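You operate a simulated robot arm through the tools that you are given. There is no shell and no other tool.

Carry out the task below with a simulated robot arm. There is one attempt and no reset: what you move stays moved.

Task
Empty the two blue tins on the sorter shelf: dark beans into the blue tub, others into the sample tray.
Fine: look into each tin; the tins go back in their places; nothing spilt. Set down upright: blue ridge tin, blue coast tin.
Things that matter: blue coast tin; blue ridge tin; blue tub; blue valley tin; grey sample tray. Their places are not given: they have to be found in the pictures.

The check looks at the end state, three seconds after you hand in, the way a careful person would. Anything else that was tipped, shoved, dropped, spilled or broken makes it a failure.

Robot
A 7-joint arm with a two-finger parallel gripper, fixed in place. Base frame: the origin is at the foot of the arm, x ahead of it, y to its left, z up; the work surface is at about z = 0.8. Readings come in m, rad, newtons and seconds.
With the tool pointing down near the work surface it reaches from about 0.24 to 0.68 m from the base axis. Its first joint turns from -1.152 to 1.152 rad. Payload 2.4 kg.
The tool frame sits at the grasp point between the pads (the TCP): z along the fingers, y along the line on which they close. The tips reach 0.03 m beyond it. Largest opening 0.094 m; finger width 0.028, thickness 0.01; the body of the gripper, 0.05 by 0.096 m, starts 0.055 m behind the TCP.
Orientation is told as [roll, pitch, yaw] about the base's x, y, z axes, in that order, counted from this pose: with the fingers straight down and closing along the base's y, the tool's x points along the base's -x, its y along +y and its z along -z.

Tools
- The arm moves only by the tool play_rows. Its argument "rows" is one flat list of numbers, 7 for each row, row after row: the opening, from 0 (shut) to 1 (fully open), then the shift along the tool's x, y, z in units of 300 mm (1.0 is 300 mm), then the turn, a rotation vector about the tool's x, y, z in units of 60 degrees (1.0 is 60 degrees). In form: [jaw, tx, ty, tz, ax, ay, az, jaw, tx, ty, tz, ax, ay, az, ...]. A call has 1 to 20 rows; each row is the pose to reach, as a shift and turn from the pose commanded when the call began, along the tool's axes at that moment. A call with a number of a shift or a turn outside -1 to 1 is refused whole. A row lasts 0.2 s, in which the tool goes at most 0.05 m and 0.15 rad; a call with a longer step from one row to the next is refused whole, and so is a gripper value outside its range. Where a pose cannot be reached the arm comes as near as it can. A force on the tool above 40 N (or 10 N above the force at the start of the call, whichever is more), or a blocked arm, ends the call early, and 0.2 s more pass. The fingers move at their own pace (about 0.153 m/s each) and stop on an object; they squeeze with about 44 N. The grip force told is the motor's: it shows also when the fingers shut on nothing. Time passes only in rows, and 0.2 s behind the last, so rows that repeat a pose let the fingers close. It gives the time, the measured TCP pose, the force on the tool (base axes), the opening and the grip force at its end, in the units of the frame above (readings bear some noise), with the torque about the TCP (base axes, N m) and any sound that the robot's microphone picked up.
- Cameras (640 x 400 px; columns grow to the right, rows downward): "scene" is fixed at [0.0314, 0.4767, 1.4476]; the picture's right is [-0.74, -0.67, 0.00], its down [-0.39, 0.42, -0.82] and it looks along [0.55, -0.61, -0.57] (base axes); focal length 261 px, centre (320, 200). "wrist" rides on the gripper at [0.076, 0.014, -0.102] in the tool frame; the picture's right is [-0.18, 0.98, 0.00], its down [-0.75, -0.14, -0.64] and it looks along [-0.63, -0.12, 0.77] (tool axes); focal length 243 px, centre (320, 200).
- snapshot(camera): a new picture of that camera. No time passes.
- point_at(camera, pixels): for up to 12 pixels [column, row] of the newest picture of that camera ("zoom" is the newest enlarged one), the place [x, y, z] in the base frame of the surface seen there, good to about 0.002 m, but the place of the scene camera against the robot may be out by one fixed shift of up to 0.012 m in any direction. No time passes.
- zoom(camera, box): a new picture of the part [left, top, right, bottom] of that camera's present view, enlarged. No time passes.
- finish_job(): hands the job in; it is judged then, once.

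Leave the gripper open and the arm clear of the work at the hand-in unless told otherwise.

The tools are called after "Call:" by a JSON object that holds its "method" and its "body". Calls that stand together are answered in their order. play_rows: Moves the arm, as the interface text tells. Its arguments: {"type":"object","properties":{"rows":{"type":"array","items":{"type":"number"}}},"required":["rows"]} The other tools are called the same way: snapshot (camera) takes a picture; point_at (camera, pixels) gives the place of the surface under pixels of a picture; zoom (camera, box) takes an enlarged picture of a part of a camera's view; finish_job () hands the job in.

At the start:

```text
time_s: 0.0
tool_pos: [0.3372, -0.0204, 1.2789]
tcp_rot: [0.001, -0.001, 0.0]
contact_force: [-0.3, 0.6, 0.7]
moment: [0.01, -0.01, -0.02]
width: 0.0942
finger_force: 0.0
```

scene: 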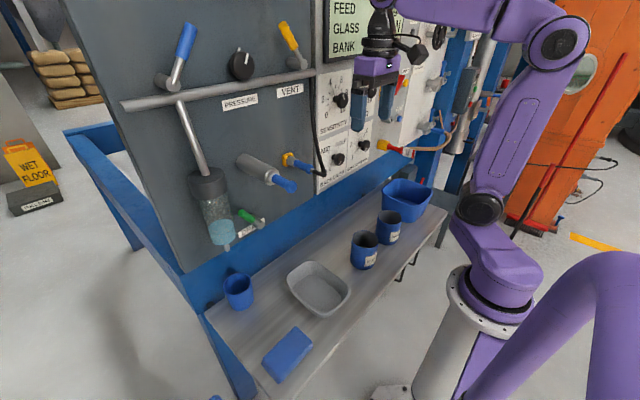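
wrist: 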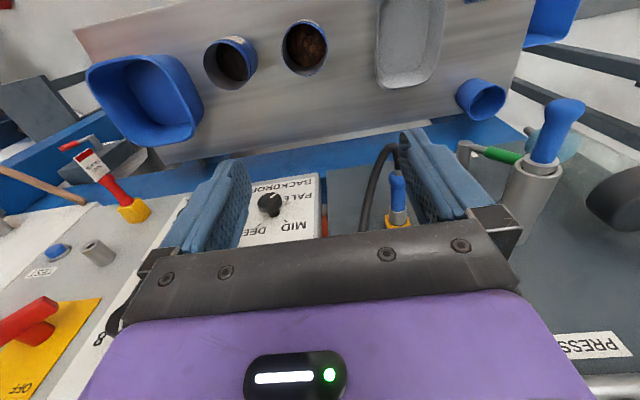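

I see a shelf with a tray, three blue tins (one at the left, two near the tub), a blue tub and a blue flat block. I'll enlarge the relevant areas in both cameras to read labels and contents.

Call:
{"method": "zoom", "body": {"camera": "scene", "box": [330, 160, 460, 290]}}

Call:
{"method": "zoom", "body": {"camera": "scene", "box": [190, 240, 370, 390]}}

Call:
{"method": "zoom", "body": {"camera": "wrist", "box": [190, 0, 350, 110]}}

Call:
{"method": "zoom", "body": {"camera": "wrist", "box": [360, 0, 600, 150]}}

```text
3.08 times, centred on (395, 225) of scene
```

zoom: 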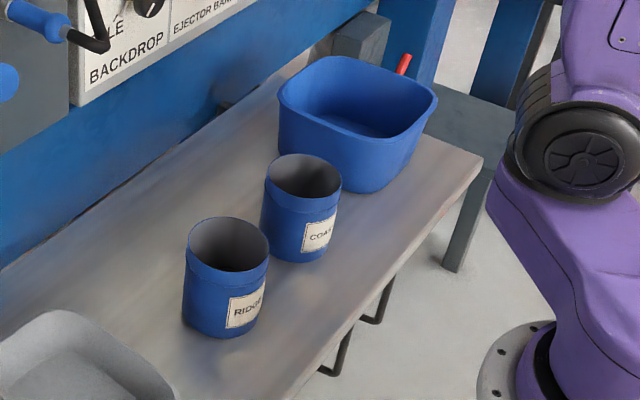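

```text
2.67 times, centred on (280, 315) of scene
```

zoom: 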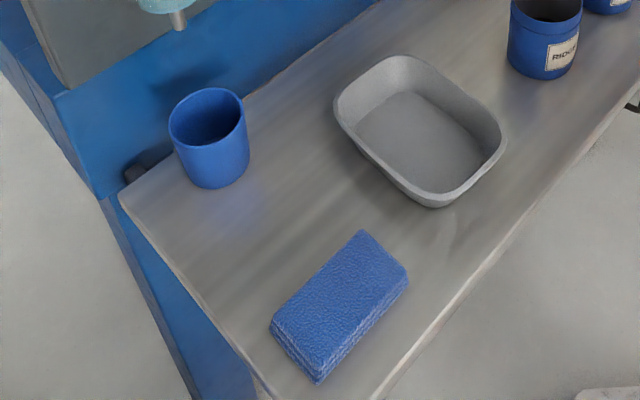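

```text
3.64 times, centred on (270, 55) of wrist
```

zoom: 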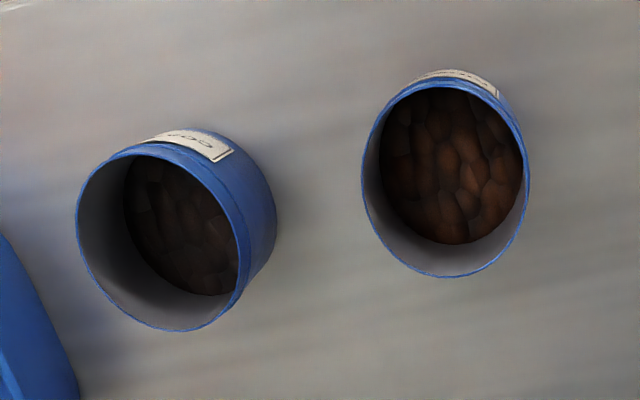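

```text
2.67 times, centred on (480, 75) of wrist
```

zoom: 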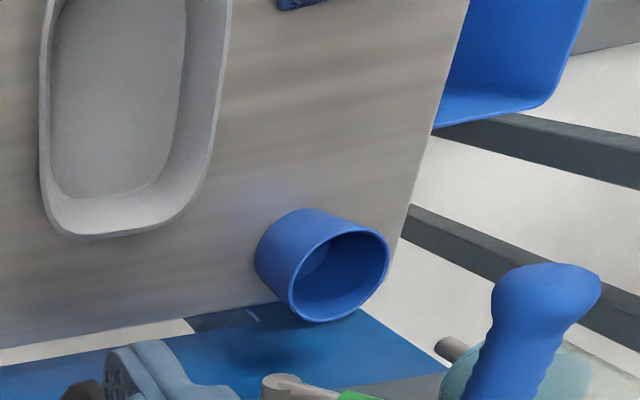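

Ridge and Coast both hold beans; the left cup carries no visible label. I'll measure places of the tins, tub, tray, cup and block from the scene camera, and look at the wrist picture again for the same points.

Call:
{"method": "snapshot", "body": {"camera": "scene"}}

Call:
{"method": "snapshot", "body": {"camera": "wrist"}}

Call:
{"method": "point_at", "body": {"camera": "scene", "pixels": [[364, 268], [352, 237], [376, 241], [388, 242], [377, 215], [401, 218], [238, 308], [226, 280], [249, 280], [310, 330], [440, 210], [206, 318]]}}

Call:
{"method": "point_at", "body": {"camera": "wrist", "pixels": [[232, 63], [305, 47], [205, 64], [256, 60], [283, 47], [326, 45], [230, 89], [305, 76], [481, 100], [412, 40], [145, 100], [270, 95]]}}

```text
taken
```

scene: 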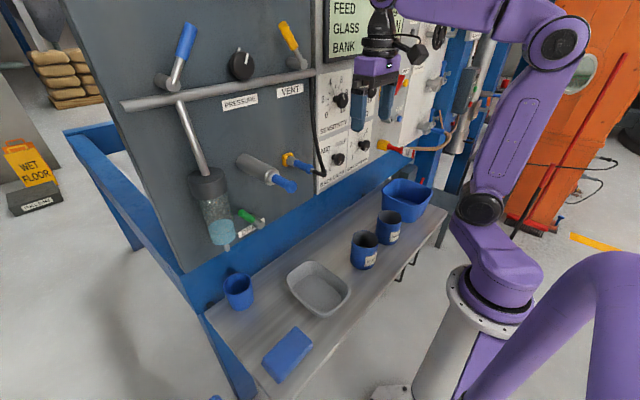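

```text
taken
```

wrist: 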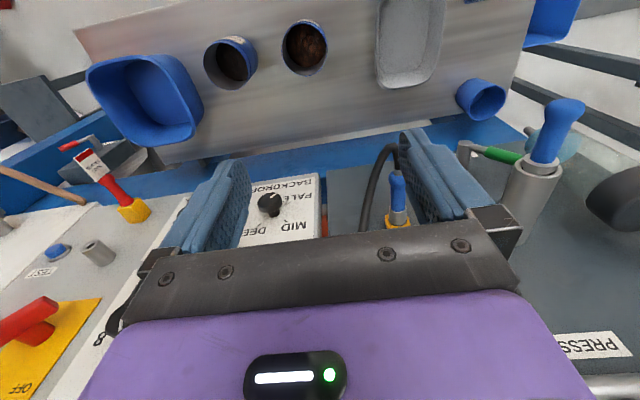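

```text
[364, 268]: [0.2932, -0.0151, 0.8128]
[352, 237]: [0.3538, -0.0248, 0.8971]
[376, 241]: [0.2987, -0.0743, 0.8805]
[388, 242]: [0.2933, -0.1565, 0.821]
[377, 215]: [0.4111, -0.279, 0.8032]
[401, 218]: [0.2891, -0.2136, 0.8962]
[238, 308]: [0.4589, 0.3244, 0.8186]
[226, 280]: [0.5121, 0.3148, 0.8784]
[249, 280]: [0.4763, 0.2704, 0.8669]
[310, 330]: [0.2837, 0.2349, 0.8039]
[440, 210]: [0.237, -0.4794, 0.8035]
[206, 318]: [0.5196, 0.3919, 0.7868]
```

```text
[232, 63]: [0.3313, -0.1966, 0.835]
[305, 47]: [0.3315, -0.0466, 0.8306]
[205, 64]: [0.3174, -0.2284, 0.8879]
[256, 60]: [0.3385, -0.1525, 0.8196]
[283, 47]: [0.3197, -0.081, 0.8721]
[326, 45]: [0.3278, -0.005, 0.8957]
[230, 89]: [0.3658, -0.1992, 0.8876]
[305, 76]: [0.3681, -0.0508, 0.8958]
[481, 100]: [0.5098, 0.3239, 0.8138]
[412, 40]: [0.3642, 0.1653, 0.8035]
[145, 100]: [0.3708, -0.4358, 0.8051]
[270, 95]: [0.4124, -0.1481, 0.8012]
```

Tins Ridge ≈ (0.33,-0.05), Coast ≈ (0.33,-0.19), rim z≈0.896. I'll zoom harder on the insides of both tins and the cup, and measure panel protrusions for clearance.

Call:
{"method": "zoom", "body": {"camera": "wrist", "box": [281, 15, 329, 80]}}

Call:
{"method": "zoom", "body": {"camera": "wrist", "box": [201, 32, 261, 92]}}

Call:
{"method": "zoom", "body": {"camera": "scene", "box": [210, 260, 270, 320]}}

Call:
{"method": "point_at", "body": {"camera": "wrist", "pixels": [[398, 180], [565, 110], [130, 210], [90, 160], [360, 200], [268, 203], [500, 155], [530, 190], [300, 190], [330, 150], [40, 320], [540, 25]]}}

Call:
{"method": "point_at", "body": {"camera": "scene", "pixels": [[285, 184], [305, 169], [262, 165], [187, 30], [285, 30], [410, 152], [221, 232], [403, 115], [335, 200], [300, 250], [245, 210], [382, 207]]}}

```text
6.15 times, centred on (305, 48) of wrist
```

zoom: 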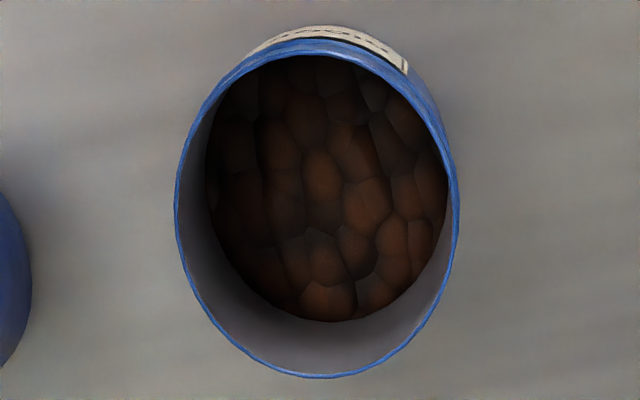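

```text
6.67 times, centred on (231, 62) of wrist
```

zoom: 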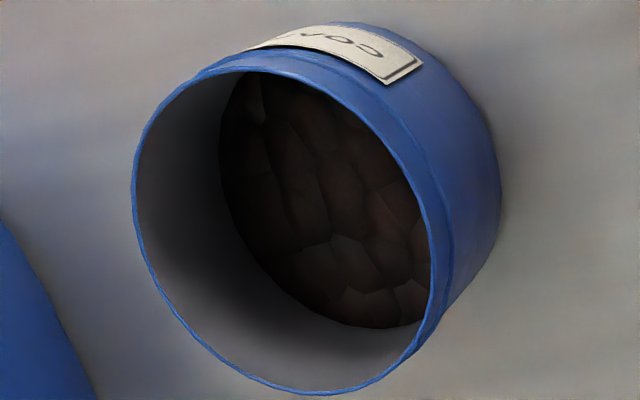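

```text
6.67 times, centred on (240, 290) of scene
```

zoom: 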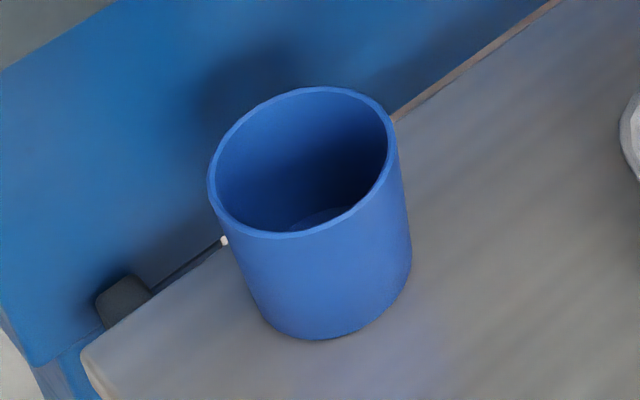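

```text
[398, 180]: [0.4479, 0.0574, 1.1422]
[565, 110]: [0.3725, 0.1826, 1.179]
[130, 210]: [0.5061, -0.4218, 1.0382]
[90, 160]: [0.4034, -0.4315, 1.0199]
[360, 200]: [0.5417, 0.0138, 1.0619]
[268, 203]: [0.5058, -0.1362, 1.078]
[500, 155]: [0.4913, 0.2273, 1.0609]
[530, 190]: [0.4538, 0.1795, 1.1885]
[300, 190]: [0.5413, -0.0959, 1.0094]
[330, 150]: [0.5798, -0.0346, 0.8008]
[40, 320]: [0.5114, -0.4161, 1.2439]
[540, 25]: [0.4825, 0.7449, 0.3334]
```

```text
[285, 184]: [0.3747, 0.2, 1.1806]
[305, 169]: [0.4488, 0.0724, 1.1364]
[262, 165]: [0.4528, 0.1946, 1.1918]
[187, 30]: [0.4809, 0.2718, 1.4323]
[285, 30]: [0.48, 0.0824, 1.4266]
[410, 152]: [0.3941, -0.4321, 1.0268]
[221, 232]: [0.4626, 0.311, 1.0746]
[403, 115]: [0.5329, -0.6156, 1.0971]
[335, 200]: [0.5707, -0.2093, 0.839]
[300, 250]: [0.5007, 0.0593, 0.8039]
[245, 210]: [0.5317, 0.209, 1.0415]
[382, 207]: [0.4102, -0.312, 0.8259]
```

Panel face is at x≈0.54 with knobs sticking out: (0.37,0.19,1.18), (0.45,0.06,1.14), and red (0.40,-0.43,1.02) near the tub. Bean colour can't be compared fairly yet (shadow), so I'll lower the camera over Ridge to (0.36,-0.06,1.08).

Call:
{"method": "play_rows", "body": {"rows": [1, -0.0128, -0.022, 0.111, 0, 0, 0, 1, -0.0256, -0.044, 0.222, 0, 0, 0, 1, -0.0384, -0.066, 0.333, 0, 0, 0, 1, -0.051, -0.089, 0.444, 0, 0, 0, 1, -0.064, -0.111, 0.555, 0, 0, 0, 1, -0.0767, -0.133, 0.667, 0, 0, 0, 1, -0.0767, -0.133, 0.667, 0, 0, 0]}}

Call:
{"method": "snapshot", "body": {"camera": "wrist"}}

```text
time_s: 1.6
tool_pos: [0.358, -0.061, 1.0781]
tcp_rot: [0.0, 0.001, -0.002]
contact_force: [0.7, -0.1, 0.3]
moment: [0.01, 0.01, 0.0]
width: 0.0941
finger_force: 0.1
```

```text
taken
```

wrist: 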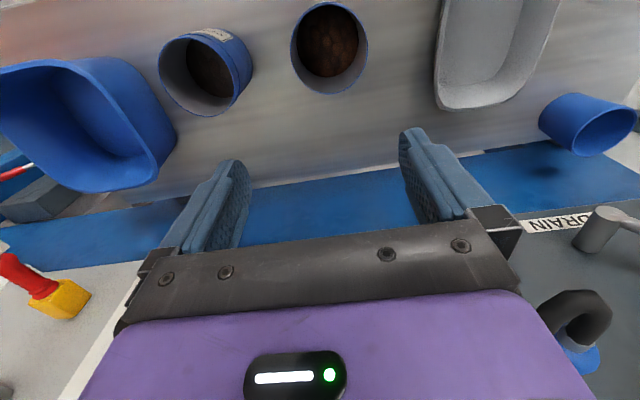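

Both tins are in view, Ridge at (329,47). I'll zoom on it and measure its rim and bean surface.

Call:
{"method": "zoom", "body": {"camera": "wrist", "box": [280, 0, 380, 100]}}

Call:
{"method": "point_at", "body": {"camera": "wrist", "pixels": [[329, 45], [292, 47], [367, 50], [329, 94], [329, 4], [206, 66], [160, 70], [222, 116], [330, 75]]}}

```text
4.00 times, centred on (330, 50) of wrist
```

zoom: 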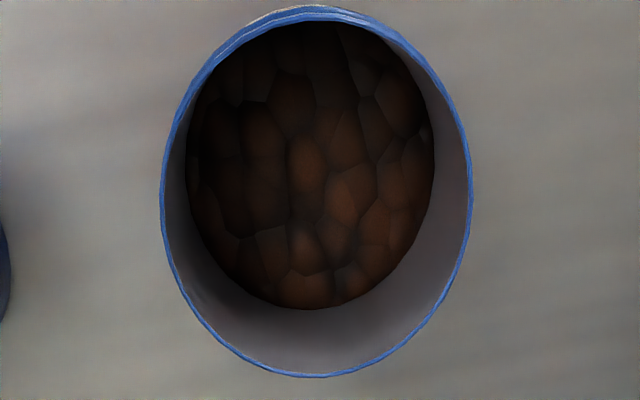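

```text
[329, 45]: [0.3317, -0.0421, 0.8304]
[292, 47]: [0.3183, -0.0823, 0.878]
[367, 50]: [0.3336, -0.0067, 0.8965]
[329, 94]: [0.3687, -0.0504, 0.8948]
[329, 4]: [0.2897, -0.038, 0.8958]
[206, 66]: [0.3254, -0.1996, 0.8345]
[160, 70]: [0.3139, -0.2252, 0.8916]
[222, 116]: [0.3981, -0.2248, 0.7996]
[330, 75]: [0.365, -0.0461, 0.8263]
```

Ridge holds brown beans; centre ≈ (0.329,-0.045), radius ≈ 0.04. Now the same view over Coast: shift y by −0.145.

Call:
{"method": "play_rows", "body": {"rows": [1, 0, -0.12, 0, 0, 0, 0, 1, 0, -0.24, 0, 0, 0, 0, 1, 0, -0.36, 0, 0, 0, 0, 1, 0, -0.483, 0, 0, 0, 0, 1, 0, -0.483, 0, 0, 0, 0]}}

Call:
{"method": "snapshot", "body": {"camera": "wrist"}}

Call:
{"method": "zoom", "body": {"camera": "wrist", "box": [280, 0, 380, 100]}}

```text
time_s: 2.8
tool_pos: [0.3585, -0.2024, 1.081]
tcp_rot: [0.0, 0.002, -0.001]
contact_force: [-0.2, -0.2, -0.1]
moment: [0.01, -0.02, -0.01]
width: 0.0939
finger_force: 0.1
```

```text
taken
```

wrist: 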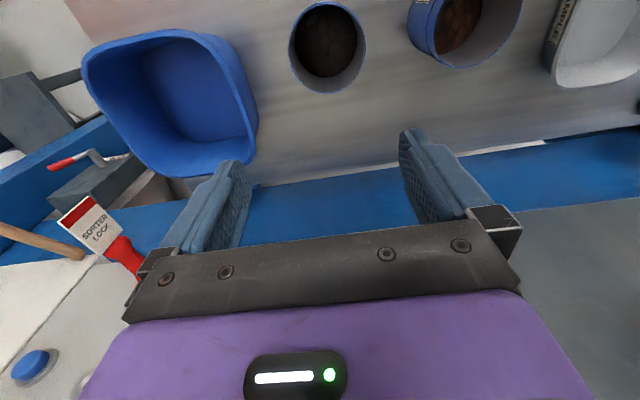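

```text
4.00 times, centred on (330, 50) of wrist
```

zoom: 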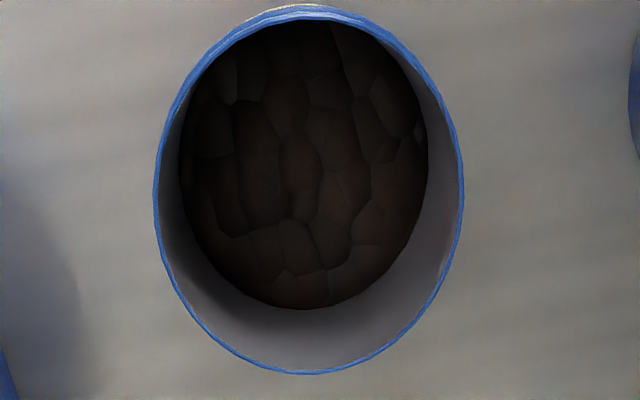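

Under the same view Coast's beans are clearly darker (near-black) than Ridge's brown. So Coast → blue tub, Ridge → sample tray. Now I measure Coast's rim, the tub's rim and floor, and knobs.

Call:
{"method": "point_at", "body": {"camera": "wrist", "pixels": [[327, 92], [326, 4], [290, 44], [365, 50], [170, 90], [84, 62], [226, 45], [255, 125], [140, 155], [245, 160], [170, 34], [110, 45]]}}

Call:
{"method": "zoom", "body": {"camera": "wrist", "box": [60, 10, 280, 190]}}

Call:
{"method": "zoom", "body": {"camera": "wrist", "box": [400, 0, 640, 150]}}

Call:
{"method": "point_at", "body": {"camera": "scene", "pixels": [[383, 188], [395, 180], [429, 189], [427, 200], [409, 210], [388, 193], [405, 196], [290, 276], [310, 262], [348, 291], [320, 315], [318, 290]]}}

```text
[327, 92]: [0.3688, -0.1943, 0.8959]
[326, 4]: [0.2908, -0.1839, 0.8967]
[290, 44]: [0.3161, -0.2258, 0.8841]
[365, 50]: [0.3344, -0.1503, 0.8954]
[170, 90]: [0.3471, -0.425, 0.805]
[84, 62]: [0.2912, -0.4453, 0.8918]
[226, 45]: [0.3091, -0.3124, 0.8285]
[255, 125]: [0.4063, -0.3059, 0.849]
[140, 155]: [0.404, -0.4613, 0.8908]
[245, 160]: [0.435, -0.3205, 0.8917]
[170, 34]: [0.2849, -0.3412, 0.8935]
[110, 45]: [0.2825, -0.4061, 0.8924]
```

```text
2.22 times, centred on (170, 100) of wrist
```

zoom: 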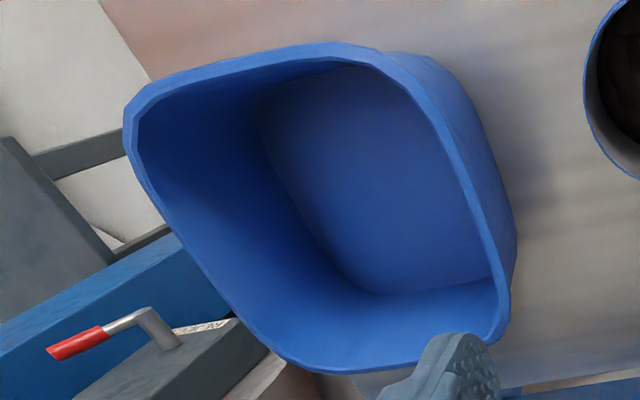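

```text
2.67 times, centred on (520, 75) of wrist
```

zoom: 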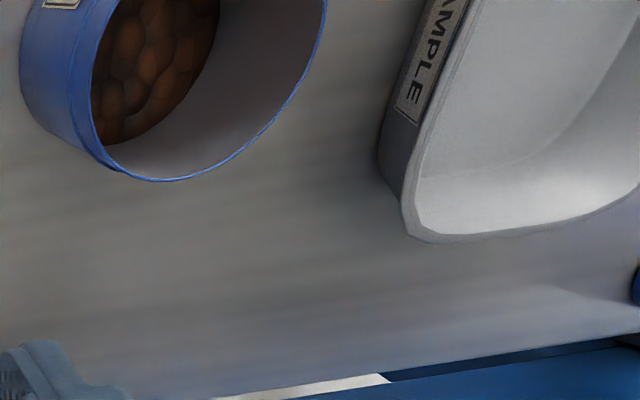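

```text
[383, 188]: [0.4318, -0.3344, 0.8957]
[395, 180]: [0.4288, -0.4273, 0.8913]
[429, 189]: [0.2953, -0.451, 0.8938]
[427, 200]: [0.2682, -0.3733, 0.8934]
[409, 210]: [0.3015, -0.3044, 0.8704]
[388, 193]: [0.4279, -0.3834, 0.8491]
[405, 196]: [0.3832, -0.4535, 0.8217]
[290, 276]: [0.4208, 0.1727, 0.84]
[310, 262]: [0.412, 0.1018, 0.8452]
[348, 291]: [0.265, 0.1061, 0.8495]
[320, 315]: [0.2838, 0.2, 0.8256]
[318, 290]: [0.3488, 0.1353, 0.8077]
```

Tub: rim z≈0.892, x 0.28–0.44, y −0.46…−0.305. Tray: rim z≈0.848, x≈0.27–0.43, y≈0.10–0.20. Next I'll measure the red handle near the tub, the tray from the wrist view, and the arm's own links, to plan a pouring posture.

Call:
{"method": "zoom", "body": {"camera": "scene", "box": [360, 130, 460, 220]}}

Call:
{"method": "point_at", "body": {"camera": "scene", "pixels": [[480, 208], [555, 45], [490, 300], [520, 130], [376, 25], [405, 150], [384, 144], [395, 148], [411, 153]]}}

Call:
{"method": "snapshot", "body": {"camera": "scene"}}

Call:
{"method": "point_at", "body": {"camera": "wrist", "pixels": [[112, 250], [75, 215], [95, 225], [130, 262], [575, 20], [556, 85], [615, 78], [590, 40]]}}

```text
4.44 times, centred on (410, 175) of scene
```

zoom: 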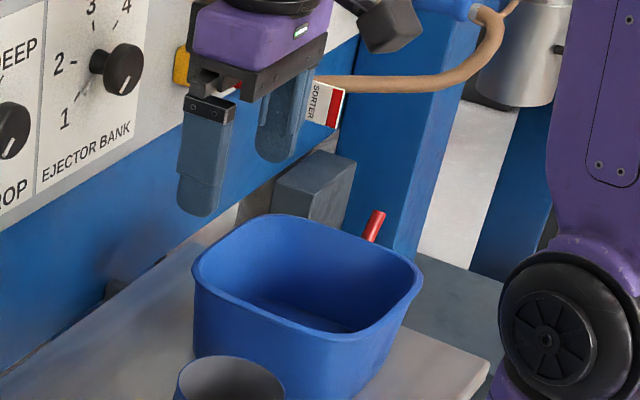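

```text
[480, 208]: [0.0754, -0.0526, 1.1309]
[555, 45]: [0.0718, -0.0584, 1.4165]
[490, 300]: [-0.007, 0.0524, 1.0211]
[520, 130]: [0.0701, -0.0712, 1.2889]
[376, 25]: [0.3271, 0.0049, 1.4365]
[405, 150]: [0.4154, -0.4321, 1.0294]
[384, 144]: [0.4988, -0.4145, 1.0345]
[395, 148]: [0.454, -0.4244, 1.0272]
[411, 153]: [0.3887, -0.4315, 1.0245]
```

```text
taken
```

scene: 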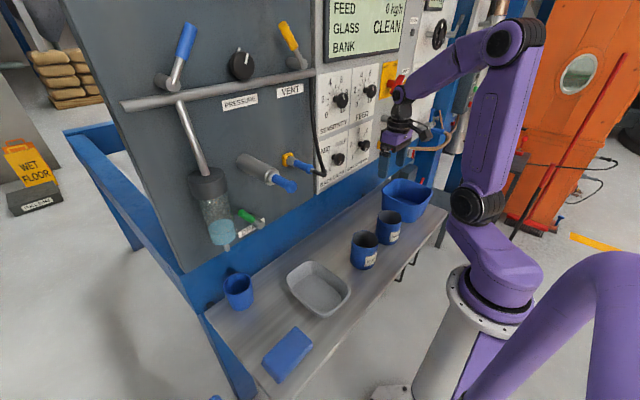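

```text
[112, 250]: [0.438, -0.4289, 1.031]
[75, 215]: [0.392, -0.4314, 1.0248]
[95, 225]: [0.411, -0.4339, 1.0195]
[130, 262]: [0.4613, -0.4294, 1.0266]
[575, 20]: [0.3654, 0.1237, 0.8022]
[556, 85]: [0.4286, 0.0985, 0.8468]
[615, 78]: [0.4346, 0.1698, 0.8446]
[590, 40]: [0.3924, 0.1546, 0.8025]
```

Shoulder is at about z 1.13, elbow 1.42; red handle tip is at (0.39,−0.43,1.025). Before touching anything I'll rehearse pouring postures with an empty gripper. First I move to about (0.32,−0.05,1.15) while turning the tool +60° about its axis (towards yaw −90).

Call:
{"method": "play_rows", "body": {"rows": [1, 0.016, 0.0625, -0.03, 0, 0, 0.125, 1, 0.032, 0.125, -0.06, 0, 0, 0.25, 1, 0.048, 0.1875, -0.09, 0, 0, 0.375, 1, 0.064, 0.25, -0.12, 0, 0, 0.5, 1, 0.08, 0.3125, -0.15, 0, 0, 0.625, 1, 0.096, 0.375, -0.18, 0, 0, 0.75, 1, 0.112, 0.4375, -0.21, 0, 0, 0.875, 1, 0.128, 0.5, -0.233, 0, 0, 1, 1, 0.128, 0.5, -0.233, 0, 0, 1]}}

Call:
{"method": "play_rows", "body": {"rows": [1, 0, 0, 0, 0, 0, 0.125, 1, 0, 0, 0, 0, 0, 0.25, 1, 0, 0, 0, 0, 0, 0.375, 1, 0, 0, 0, 0, 0, 0.5, 1, 0, 0, 0, 0, 0, 0.5]}}

Call:
{"method": "snapshot", "body": {"camera": "wrist"}}

Call:
{"method": "snapshot", "body": {"camera": "scene"}}

```text
time_s: 4.8
tool_pos: [0.3208, -0.0528, 1.1509]
tcp_rot: [0.0, 0.0, -1.049]
contact_force: [-0.1, 0.0, -0.1]
moment: [0.03, 0.02, 0.04]
width: 0.0941
finger_force: 0.0
```

```text
time_s: 6.0
tool_pos: [0.3215, -0.0547, 1.1494]
tcp_rot: [-0.002, 0.0, -1.572]
contact_force: [0.2, 0.0, 0.1]
moment: [0.0, 0.03, 0.01]
width: 0.0941
finger_force: 0.0
```

```text
taken
```

wrist: 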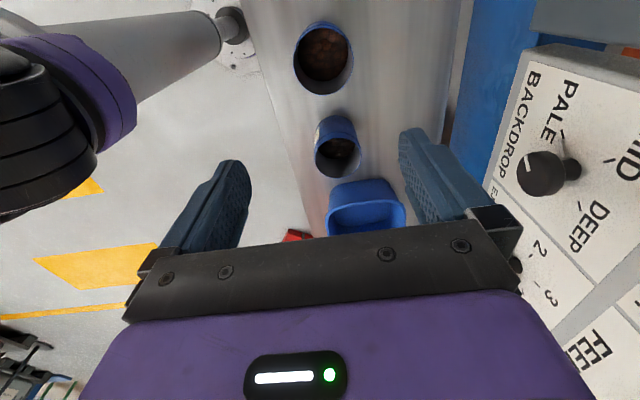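

```text
taken
```

scene: 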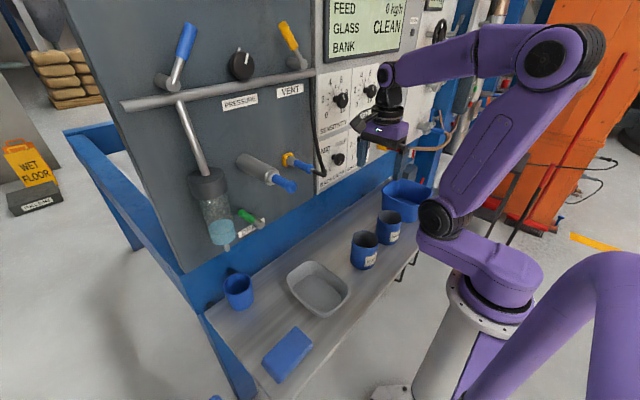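

Yaw −90 works. Now rehearse the tilt: move to about (0.32,0.08,1.11) while tilting +60° about the tool's y (tool leaning so fingers swing towards +y).

Call:
{"method": "play_rows", "body": {"rows": [1, 0.054, 0, 0.016, 0, 0.125, 0, 1, 0.108, 0, 0.033, 0, 0.25, 0, 1, 0.162, 0, 0.05, 0, 0.375, 0, 1, 0.216, 0, 0.067, 0, 0.5, 0, 1, 0.27, 0, 0.083, 0, 0.625, 0, 1, 0.325, 0, 0.1, 0, 0.75, 0, 1, 0.379, 0, 0.117, 0, 0.875, 0, 1, 0.433, 0, 0.133, 0, 1, 0, 1, 0.433, 0, 0.133, 0, 1, 0]}}

Call:
{"method": "snapshot", "body": {"camera": "scene"}}

```text
time_s: 8.0
tool_pos: [0.322, 0.0761, 1.1119]
tcp_rot: [0.001, 1.049, -1.571]
contact_force: [-0.9, 0.6, 0.0]
moment: [-0.06, -0.01, -0.01]
width: 0.0939
finger_force: 0.1
```

```text
taken
```

scene: 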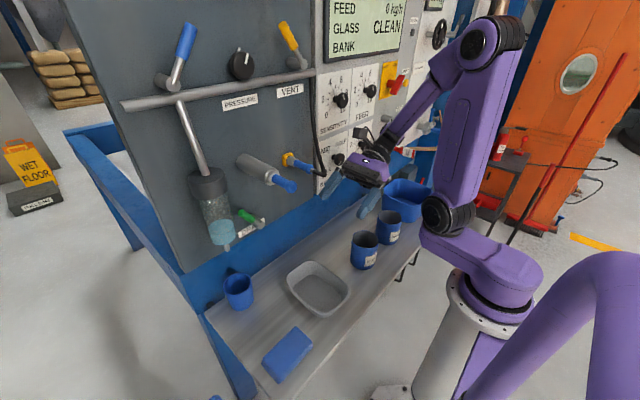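

That worked. Continue another +60° (total 120°) in place.

Call:
{"method": "play_rows", "body": {"rows": [1, 0, 0, 0, 0, 0.125, 0, 1, 0, 0, 0, 0, 0.25, 0, 1, 0, 0, 0, 0, 0.375, 0, 1, 0, 0, 0, 0, 0.5, 0, 1, 0, 0, 0, 0, 0.625, 0, 1, 0, 0, 0, 0, 0.75, 0, 1, 0, 0, 0, 0, 0.875, 0, 1, 0, 0, 0, 0, 1, 0, 1, 0, 0, 0, 0, 1, 0]}}

Call:
{"method": "snapshot", "body": {"camera": "scene"}}

```text
time_s: 10.0
tool_pos: [0.3228, 0.0753, 1.1104]
tcp_rot: [3.142, 1.046, 1.571]
contact_force: [-0.6, 1.3, 0.5]
moment: [0.04, 0.03, 0.02]
width: 0.094
finger_force: 0.1
```

```text
taken
```

scene: 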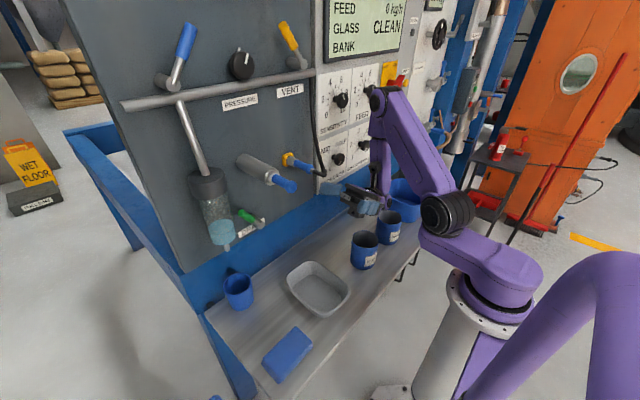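

120° lean is reachable, but the elbow has swung forward; I'll check how near it is to the panel and how low the wrist is.

Call:
{"method": "point_at", "body": {"camera": "scene", "pixels": [[378, 100], [392, 95], [415, 140], [386, 192], [360, 205], [345, 205], [330, 188], [345, 190], [372, 140]]}}

Call:
{"method": "zoom", "body": {"camera": "scene", "box": [300, 70, 480, 230]}}

```text
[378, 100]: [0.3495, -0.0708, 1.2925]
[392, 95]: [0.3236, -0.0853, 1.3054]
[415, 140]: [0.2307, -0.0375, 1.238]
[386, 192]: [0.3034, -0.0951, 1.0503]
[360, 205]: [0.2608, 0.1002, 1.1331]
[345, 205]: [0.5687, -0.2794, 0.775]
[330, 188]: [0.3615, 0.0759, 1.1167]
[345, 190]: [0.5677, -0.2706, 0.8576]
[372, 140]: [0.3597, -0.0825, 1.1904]
```

```text
2.50 times, centred on (390, 150) of scene
```

zoom: 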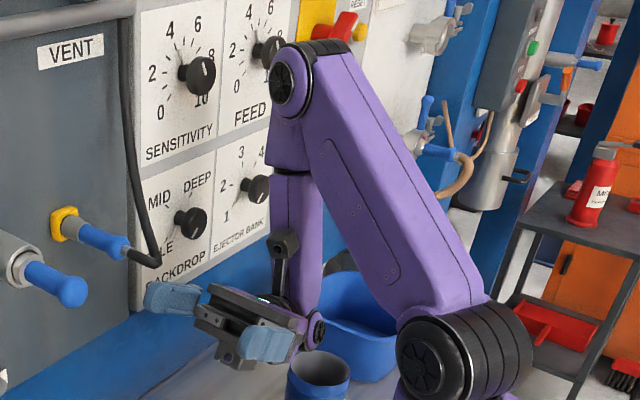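

Elbow and wrist stay well clear of the panel (x≤0.36). Next I'll measure the tray rim precisely, the tub rim and the handle tip from scene zooms (no time passes).

Call:
{"method": "zoom", "body": {"camera": "scene", "box": [278, 250, 358, 325]}}

Call:
{"method": "point_at", "body": {"camera": "zoom", "pixels": [[82, 150], [105, 105], [195, 80], [260, 95], [370, 160], [550, 250], [565, 300], [480, 400], [350, 375], [200, 285], [110, 210], [300, 230]]}}

```text
5.33 times, centred on (318, 288) of scene
```

zoom: 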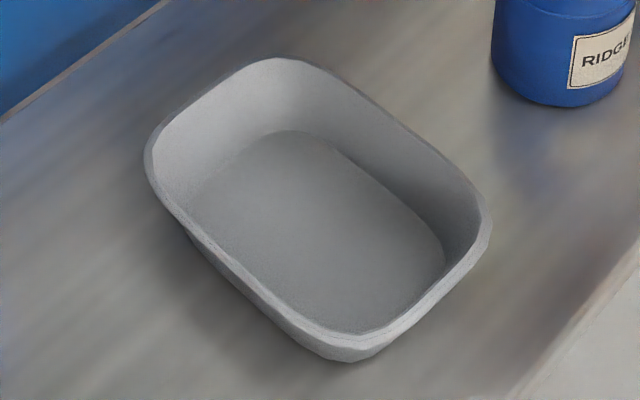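

```text
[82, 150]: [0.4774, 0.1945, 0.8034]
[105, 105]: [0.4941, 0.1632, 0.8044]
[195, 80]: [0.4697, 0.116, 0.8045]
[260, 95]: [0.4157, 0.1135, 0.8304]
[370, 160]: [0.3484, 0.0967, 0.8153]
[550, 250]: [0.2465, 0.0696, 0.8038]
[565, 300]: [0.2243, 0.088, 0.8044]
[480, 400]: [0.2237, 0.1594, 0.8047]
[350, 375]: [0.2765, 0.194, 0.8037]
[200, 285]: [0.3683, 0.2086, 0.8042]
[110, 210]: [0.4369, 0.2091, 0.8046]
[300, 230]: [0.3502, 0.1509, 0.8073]
```

Call:
{"method": "point_at", "body": {"camera": "zoom", "pixels": [[148, 165], [170, 120], [280, 58], [320, 72], [385, 115], [468, 180], [488, 215], [440, 295], [350, 345], [280, 305], [210, 240], [235, 180]]}}

Call:
{"method": "zoom", "body": {"camera": "scene", "box": [370, 165, 440, 230]}}

```text
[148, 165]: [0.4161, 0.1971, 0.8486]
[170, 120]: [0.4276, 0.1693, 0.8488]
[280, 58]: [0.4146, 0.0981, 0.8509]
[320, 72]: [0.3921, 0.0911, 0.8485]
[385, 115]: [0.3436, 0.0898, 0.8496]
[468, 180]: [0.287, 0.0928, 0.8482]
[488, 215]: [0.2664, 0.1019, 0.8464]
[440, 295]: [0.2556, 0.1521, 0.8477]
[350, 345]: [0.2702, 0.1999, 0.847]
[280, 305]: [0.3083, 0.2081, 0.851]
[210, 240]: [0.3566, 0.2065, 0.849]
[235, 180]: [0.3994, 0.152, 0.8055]
```

```text
6.15 times, centred on (405, 198) of scene
```

zoom: 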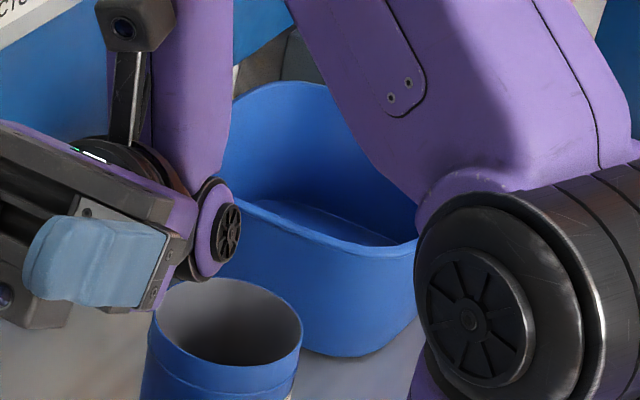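

Tray spans about x 0.26–0.43, y 0.09–0.207, rim 0.848. Plan for Ridge: grip with the tool leaned 30° (body towards +y), carry to the tray, tip towards −y with the tool ending near horizontal. First undo the rehearsal tilt back to tool‑down (two −60° calls).

Call:
{"method": "play_rows", "body": {"rows": [1, 0, 0, 0, 0, -0.125, 0, 1, 0, 0, 0, 0, -0.25, 0, 1, 0, 0, 0, 0, -0.375, 0, 1, 0, 0, 0, 0, -0.5, 0, 1, 0, 0, 0, 0, -0.625, 0, 1, 0, 0, 0, 0, -0.75, 0, 1, 0, 0, 0, 0, -0.875, 0, 1, 0, 0, 0, 0, -1, 0, 1, 0, 0, 0, 0, -1, 0]}}

Call:
{"method": "play_rows", "body": {"rows": [1, 0, 0, 0, 0, -0.125, 0, 1, 0, 0, 0, 0, -0.25, 0, 1, 0, 0, 0, 0, -0.375, 0, 1, 0, 0, 0, 0, -0.5, 0, 1, 0, 0, 0, 0, -0.625, 0, 1, 0, 0, 0, 0, -0.75, 0, 1, 0, 0, 0, 0, -0.875, 0, 1, 0, 0, 0, 0, -1, 0, 1, 0, 0, 0, 0, -1, 0]}}

Call:
{"method": "snapshot", "body": {"camera": "wrist"}}

Call:
{"method": "snapshot", "body": {"camera": "scene"}}

```text
time_s: 12.0
tool_pos: [0.3231, 0.0757, 1.1107]
tcp_rot: [0.0, 1.043, -1.57]
contact_force: [-1.1, -0.4, 0.3]
moment: [0.01, -0.02, 0.0]
width: 0.0939
finger_force: 0.1
```

```text
time_s: 14.0
tool_pos: [0.3228, 0.0748, 1.1101]
tcp_rot: [0.0, -0.001, -1.572]
contact_force: [0.7, 0.4, -0.1]
moment: [0.0, -0.04, -0.01]
width: 0.094
finger_force: 0.1
```

```text
taken
```

wrist: 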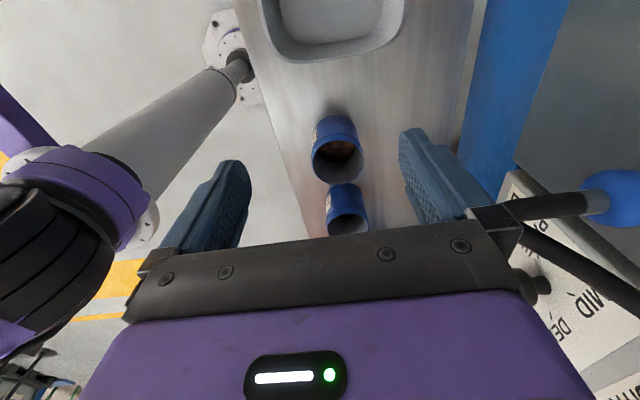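

```text
taken
```

scene: 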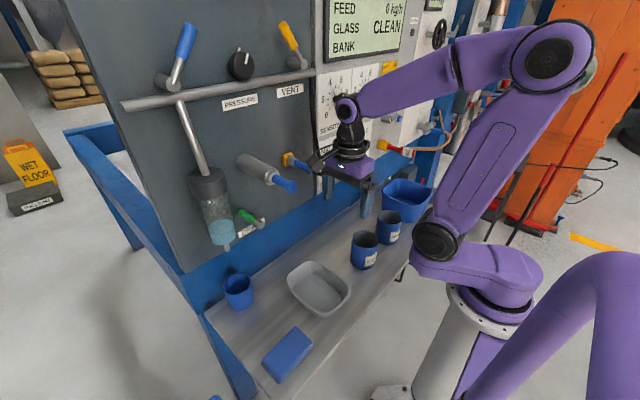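

Back at tool‑down. Now lean −30° and move over Ridge, TCP to (0.329,−0.0455,0.995).

Call:
{"method": "play_rows", "body": {"rows": [1, -0.067, 0.003, 0.064, 0, -0.084, 0, 1, -0.134, 0.007, 0.128, 0, -0.167, 0, 1, -0.2, 0.01, 0.192, 0, -0.25, 0, 1, -0.267, 0.013, 0.255, 0, -0.333, 0, 1, -0.334, 0.017, 0.319, 0, -0.417, 0, 1, -0.401, 0.02, 0.383, 0, -0.5, 0, 1, -0.401, 0.02, 0.383, 0, -0.5, 0]}}

Call:
{"method": "snapshot", "body": {"camera": "wrist"}}

Call:
{"method": "snapshot", "body": {"camera": "scene"}}

```text
time_s: 15.6
tool_pos: [0.3289, -0.0429, 0.9951]
tcp_rot: [0.0, -0.524, -1.57]
contact_force: [0.2, 0.6, -0.4]
moment: [0.0, -0.01, -0.03]
width: 0.094
finger_force: 0.0
```

```text
taken
```

wrist: 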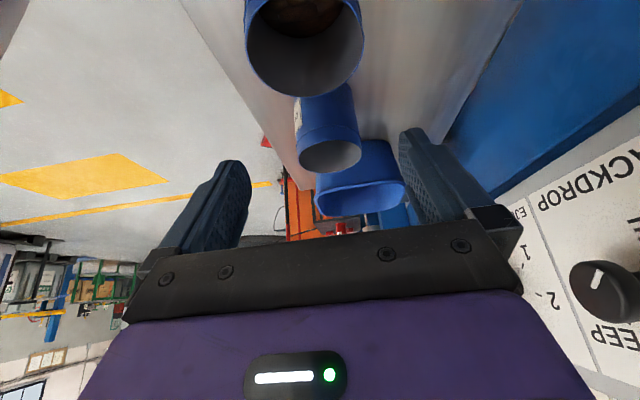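

```text
taken
```

scene: 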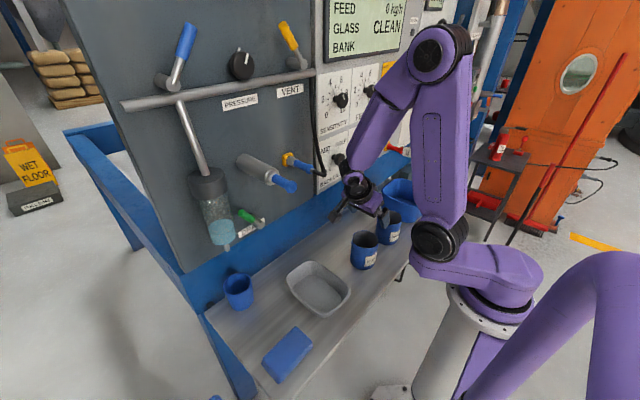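

Ridge is in the upper part of the wrist view. I measure its rim edges to centre the grasp.

Call:
{"method": "zoom", "body": {"camera": "wrist", "box": [235, 0, 375, 105]}}

Call:
{"method": "point_at", "body": {"camera": "zoom", "pixels": [[46, 100], [60, 200], [590, 150], [575, 250], [300, 433], [320, 390], [130, 330], [500, 370]]}}

```text
3.81 times, centred on (305, 52) of wrist
```

zoom: 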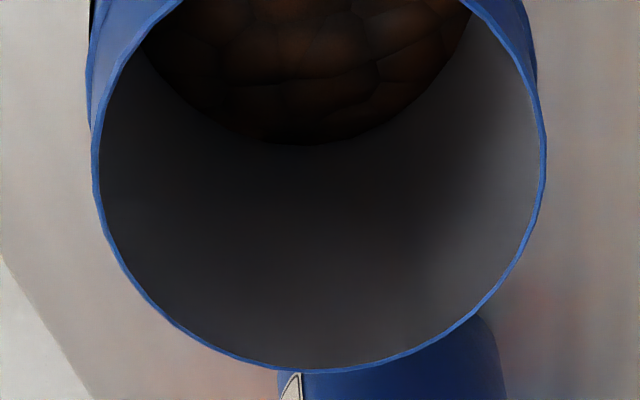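

```text
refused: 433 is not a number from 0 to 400
```

Call:
{"method": "point_at", "body": {"camera": "zoom", "pixels": [[96, 170], [544, 160], [320, 371], [310, 371], [540, 215], [100, 215], [165, 312], [470, 315]]}}

```text
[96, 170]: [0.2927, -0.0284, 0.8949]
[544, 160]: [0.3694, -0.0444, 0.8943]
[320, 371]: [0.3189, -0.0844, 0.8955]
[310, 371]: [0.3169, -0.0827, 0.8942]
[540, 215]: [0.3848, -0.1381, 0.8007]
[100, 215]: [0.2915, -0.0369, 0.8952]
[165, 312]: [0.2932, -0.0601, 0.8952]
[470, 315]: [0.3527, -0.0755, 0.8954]
```

Circle fit gives Ridge's centre (0.330,−0.046), radius 0.0395. Descend straight down 0.12 to z≈0.875 with fingers open either side (7 mm clearance each).

Call:
{"method": "play_rows", "body": {"rows": [1, 0.0323, 0.0033, 0.0583, 0, 0, 0, 1, 0.0647, 0.0033, 0.1167, 0, 0, 0, 1, 0.097, 0.0033, 0.175, 0, 0, 0, 1, 0.1293, 0.0033, 0.2333, 0, 0, 0, 1, 0.1617, 0.0033, 0.2917, 0, 0, 0, 1, 0.194, 0.0033, 0.35, 0, 0, 0, 1, 0.194, 0.0033, 0.35, 0, 0, 0]}}

Call:
{"method": "snapshot", "body": {"camera": "wrist"}}

Call:
{"method": "zoom", "body": {"camera": "scene", "box": [310, 150, 450, 290]}}

```text
time_s: 17.2
tool_pos: [0.3303, -0.048, 0.8749]
tcp_rot: [0.001, -0.525, -1.572]
contact_force: [0.3, -0.8, 0.6]
moment: [0.01, 0.0, 0.01]
width: 0.094
finger_force: 0.0
```

```text
taken
```

wrist: 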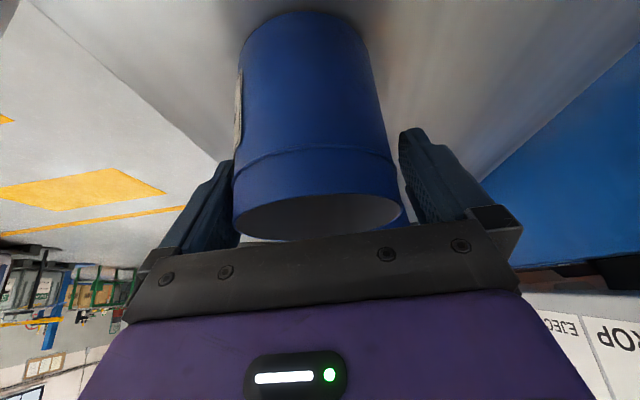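

```text
2.86 times, centred on (380, 220) of scene
```

zoom: 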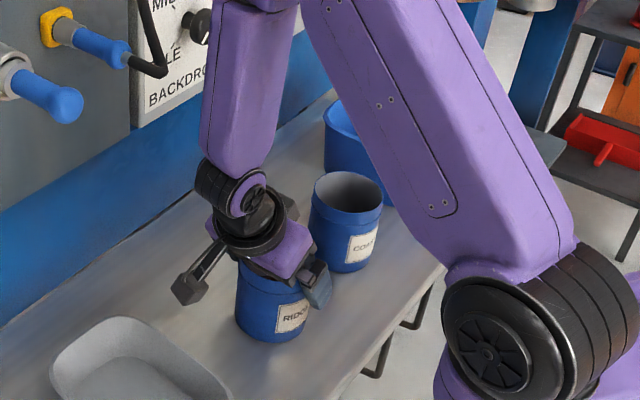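

Tin sits centred between the pads. Closing on it.

Call:
{"method": "play_rows", "body": {"rows": [0.85, 0, 0, 0, 0, 0, 0, 0.7, 0, 0, 0, 0, 0, 0, 0.4, 0, 0, 0, 0, 0, 0, 0, 0, 0, 0, 0, 0, 0, 0, 0, 0, 0, 0, 0, 0, 0, 0, 0, 0, 0, 0, 0]}}

Call:
{"method": "snapshot", "body": {"camera": "wrist"}}

```text
time_s: 18.6
tool_pos: [0.3309, -0.0476, 0.8753]
tcp_rot: [0.0, -0.523, -1.571]
contact_force: [0.1, 0.1, 0.4]
moment: [-0.01, 0.05, 0.01]
width: 0.0813
finger_force: 44.5
```

```text
taken
```

wrist: 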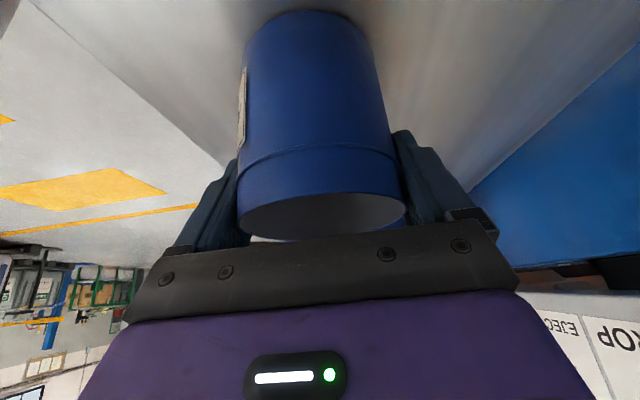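

Gripped at width 0.081, 44 N. Lift 0.10 m vertically, gently.

Call:
{"method": "play_rows", "body": {"rows": [0, -0.0139, 0, -0.024, 0, 0, 0, 0, -0.0418, 0, -0.0723, 0, 0, 0, 0, -0.0835, 0, -0.1445, 0, 0, 0, 0, -0.125, 0, -0.217, 0, 0, 0, 0, -0.153, 0, -0.265, 0, 0, 0, 0, -0.167, 0, -0.289, 0, 0, 0, 0, -0.167, 0, -0.289, 0, 0, 0]}}

Call:
{"method": "snapshot", "body": {"camera": "wrist"}}

Call:
{"method": "snapshot", "body": {"camera": "scene"}}

```text
time_s: 20.2
tool_pos: [0.3276, -0.0466, 0.9748]
tcp_rot: [0.001, -0.523, -1.571]
contact_force: [0.3, 0.5, -0.2]
moment: [0.01, 0.0, 0.01]
width: 0.0814
finger_force: 43.3
```

```text
taken
```

wrist: 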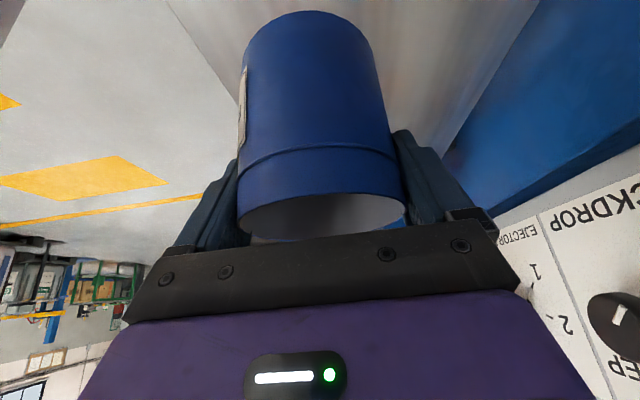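

```text
taken
```

scene: 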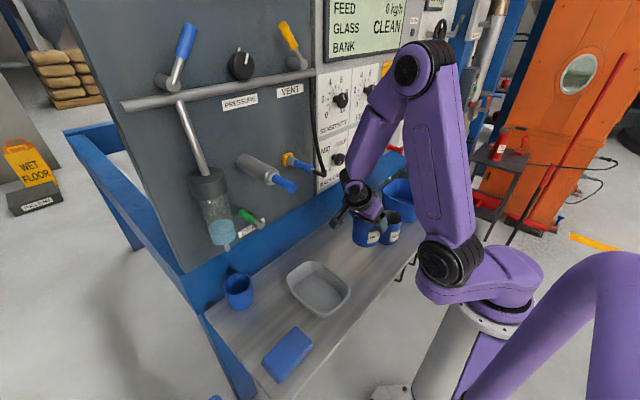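

Firm. Now carry towards the tray: TCP to (0.345,0.08,0.975) while bringing the tool upright (tin tips only 30°, well below spilling).

Call:
{"method": "play_rows", "body": {"rows": [0, 0.0182, 0.0025, -0.0105, 0, 0.025, 0, 0, 0.0546, 0.0075, -0.0315, 0, 0.075, 0, 0, 0.1092, 0.015, -0.063, 0, 0.15, 0, 0, 0.182, 0.025, -0.105, 0, 0.25, 0, 0, 0.2548, 0.035, -0.147, 0, 0.35, 0, 0, 0.3094, 0.0425, -0.1785, 0, 0.425, 0, 0, 0.3458, 0.0475, -0.1995, 0, 0.475, 0, 0, 0.364, 0.05, -0.21, 0, 0.5, 0, 0, 0.364, 0.05, -0.21, 0, 0.5, 0]}}

Call:
{"method": "snapshot", "body": {"camera": "scene"}}

Call:
{"method": "snapshot", "body": {"camera": "wrist"}}

```text
time_s: 22.2
tool_pos: [0.3447, 0.0811, 0.9747]
tcp_rot: [0.001, 0.0, -1.572]
contact_force: [-0.1, -0.7, -0.4]
moment: [-0.04, 0.01, 0.0]
width: 0.0811
finger_force: 44.2
```

```text
taken
```

scene: 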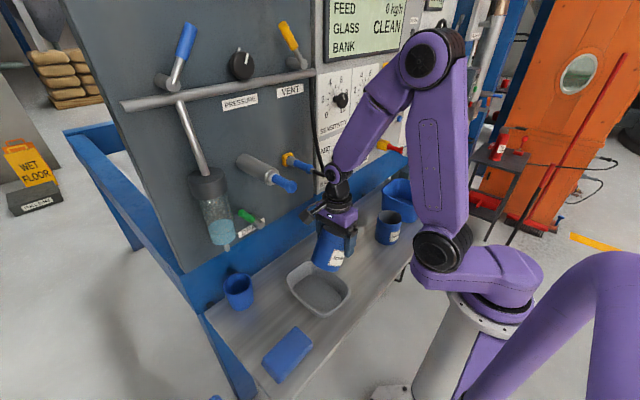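

```text
taken
```

wrist: 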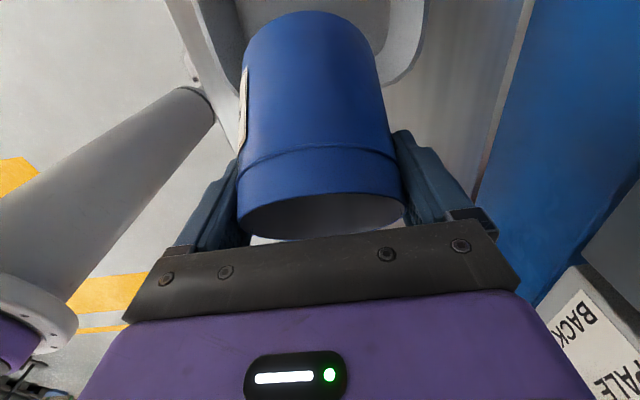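

Tin held at 30°. Next: TCP to (0.345,0.205,0.925) and tip to 62° so the lip is over the tray's middle, still just short of flowing.

Call:
{"method": "play_rows", "body": {"rows": [0, 0.02, 0, 0.008, 0, 0.026, 0, 0, 0.06, 0, 0.024, 0, 0.078, 0, 0, 0.12, 0, 0.048, 0, 0.155, 0, 0, 0.18, 0, 0.072, 0, 0.232, 0, 0, 0.24, 0, 0.096, 0, 0.31, 0, 0, 0.3, 0, 0.12, 0, 0.388, 0, 0, 0.35, 0, 0.142, 0, 0.452, 0, 0, 0.39, 0, 0.158, 0, 0.503, 0, 0, 0.413, 0, 0.167, 0, 0.533, 0, 0, 0.413, 0, 0.167, 0, 0.533, 0]}}

Call:
{"method": "snapshot", "body": {"camera": "scene"}}

Call:
{"method": "zoom", "body": {"camera": "scene", "box": [230, 160, 400, 330]}}

Call:
{"method": "snapshot", "body": {"camera": "wrist"}}

```text
time_s: 24.4
tool_pos: [0.3464, 0.204, 0.9258]
tcp_rot: [0.001, 0.559, -1.57]
contact_force: [-0.3, 0.0, -0.5]
moment: [-0.03, -0.01, 0.03]
width: 0.081
finger_force: 43.8
```

```text
taken
```

scene: 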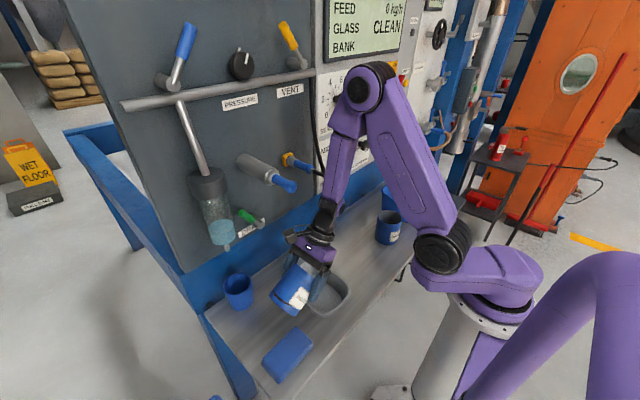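

```text
2.35 times, centred on (315, 245) of scene
```

zoom: 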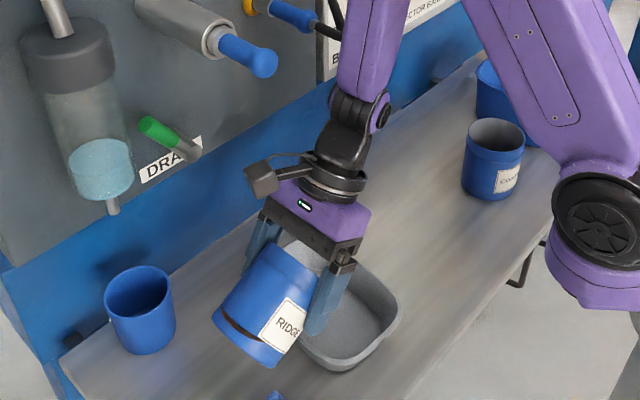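

```text
taken
```

wrist: 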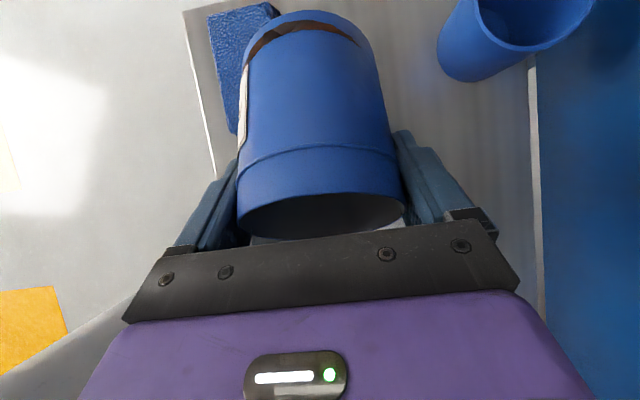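

Tin is at 62°, lip over the tray (the brown stripe is the level of the beans showing). Now tip slowly to 90° keeping the lip at about y 0.168.

Call:
{"method": "play_rows", "body": {"rows": [0, -0.004, 0, -0.001, 0, 0.04, 0, 0, -0.008, 0, -0.002, 0, 0.08, 0, 0, -0.012, 0, -0.003, 0, 0.12, 0, 0, -0.016, 0, -0.004, 0, 0.16, 0, 0, -0.02, 0, -0.005, 0, 0.2, 0, 0, -0.024, 0, -0.006, 0, 0.24, 0, 0, -0.028, 0, -0.007, 0, 0.28, 0, 0, -0.032, 0, -0.008, 0, 0.32, 0, 0, -0.036, 0, -0.009, 0, 0.36, 0, 0, -0.04, 0, -0.01, 0, 0.4, 0, 0, -0.044, 0, -0.011, 0, 0.435, 0, 0, -0.048, 0, -0.011, 0, 0.467, 0, 0, -0.048, 0, -0.011, 0, 0.467, 0]}}

Call:
{"method": "snapshot", "body": {"camera": "scene"}}

Call:
{"method": "zoom", "body": {"camera": "scene", "box": [230, 160, 400, 330]}}

Call:
{"method": "snapshot", "body": {"camera": "wrist"}}

```text
time_s: 27.2
tool_pos: [0.3459, 0.1902, 0.921]
tcp_rot: [0.001, 1.047, -1.569]
contact_force: [-0.3, 0.5, -1.1]
moment: [-0.04, -0.05, 0.0]
width: 0.0808
finger_force: 44.1
```

```text
taken
```

scene: 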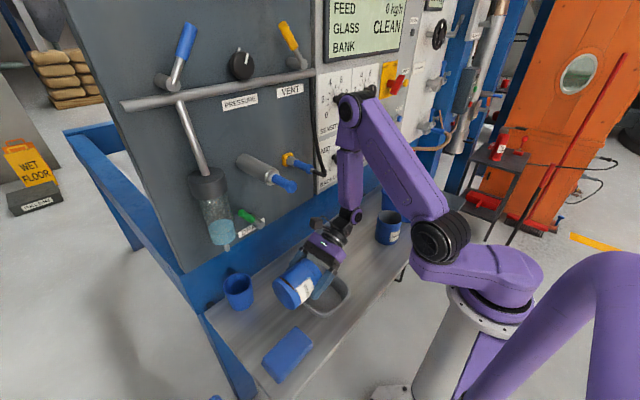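

```text
2.35 times, centred on (315, 245) of scene
```

zoom: 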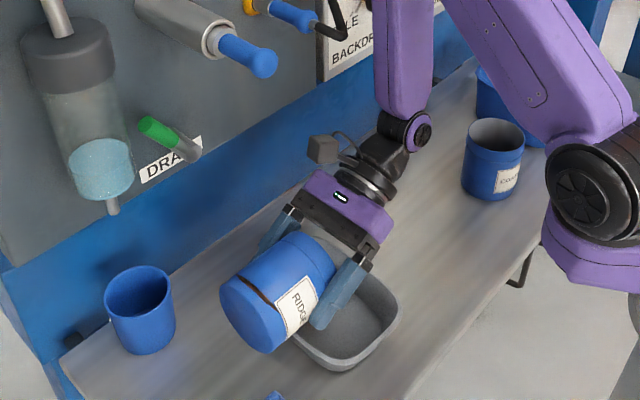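

```text
taken
```

wrist: 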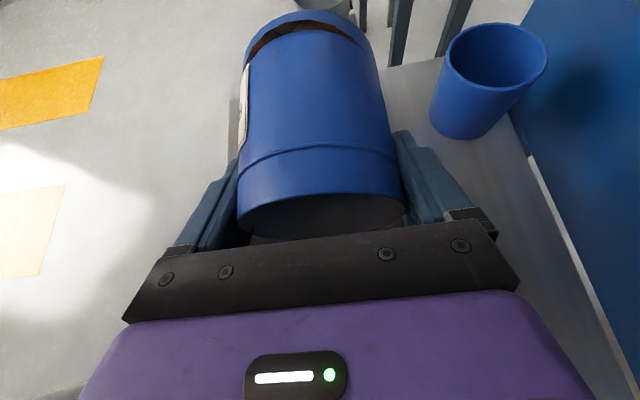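

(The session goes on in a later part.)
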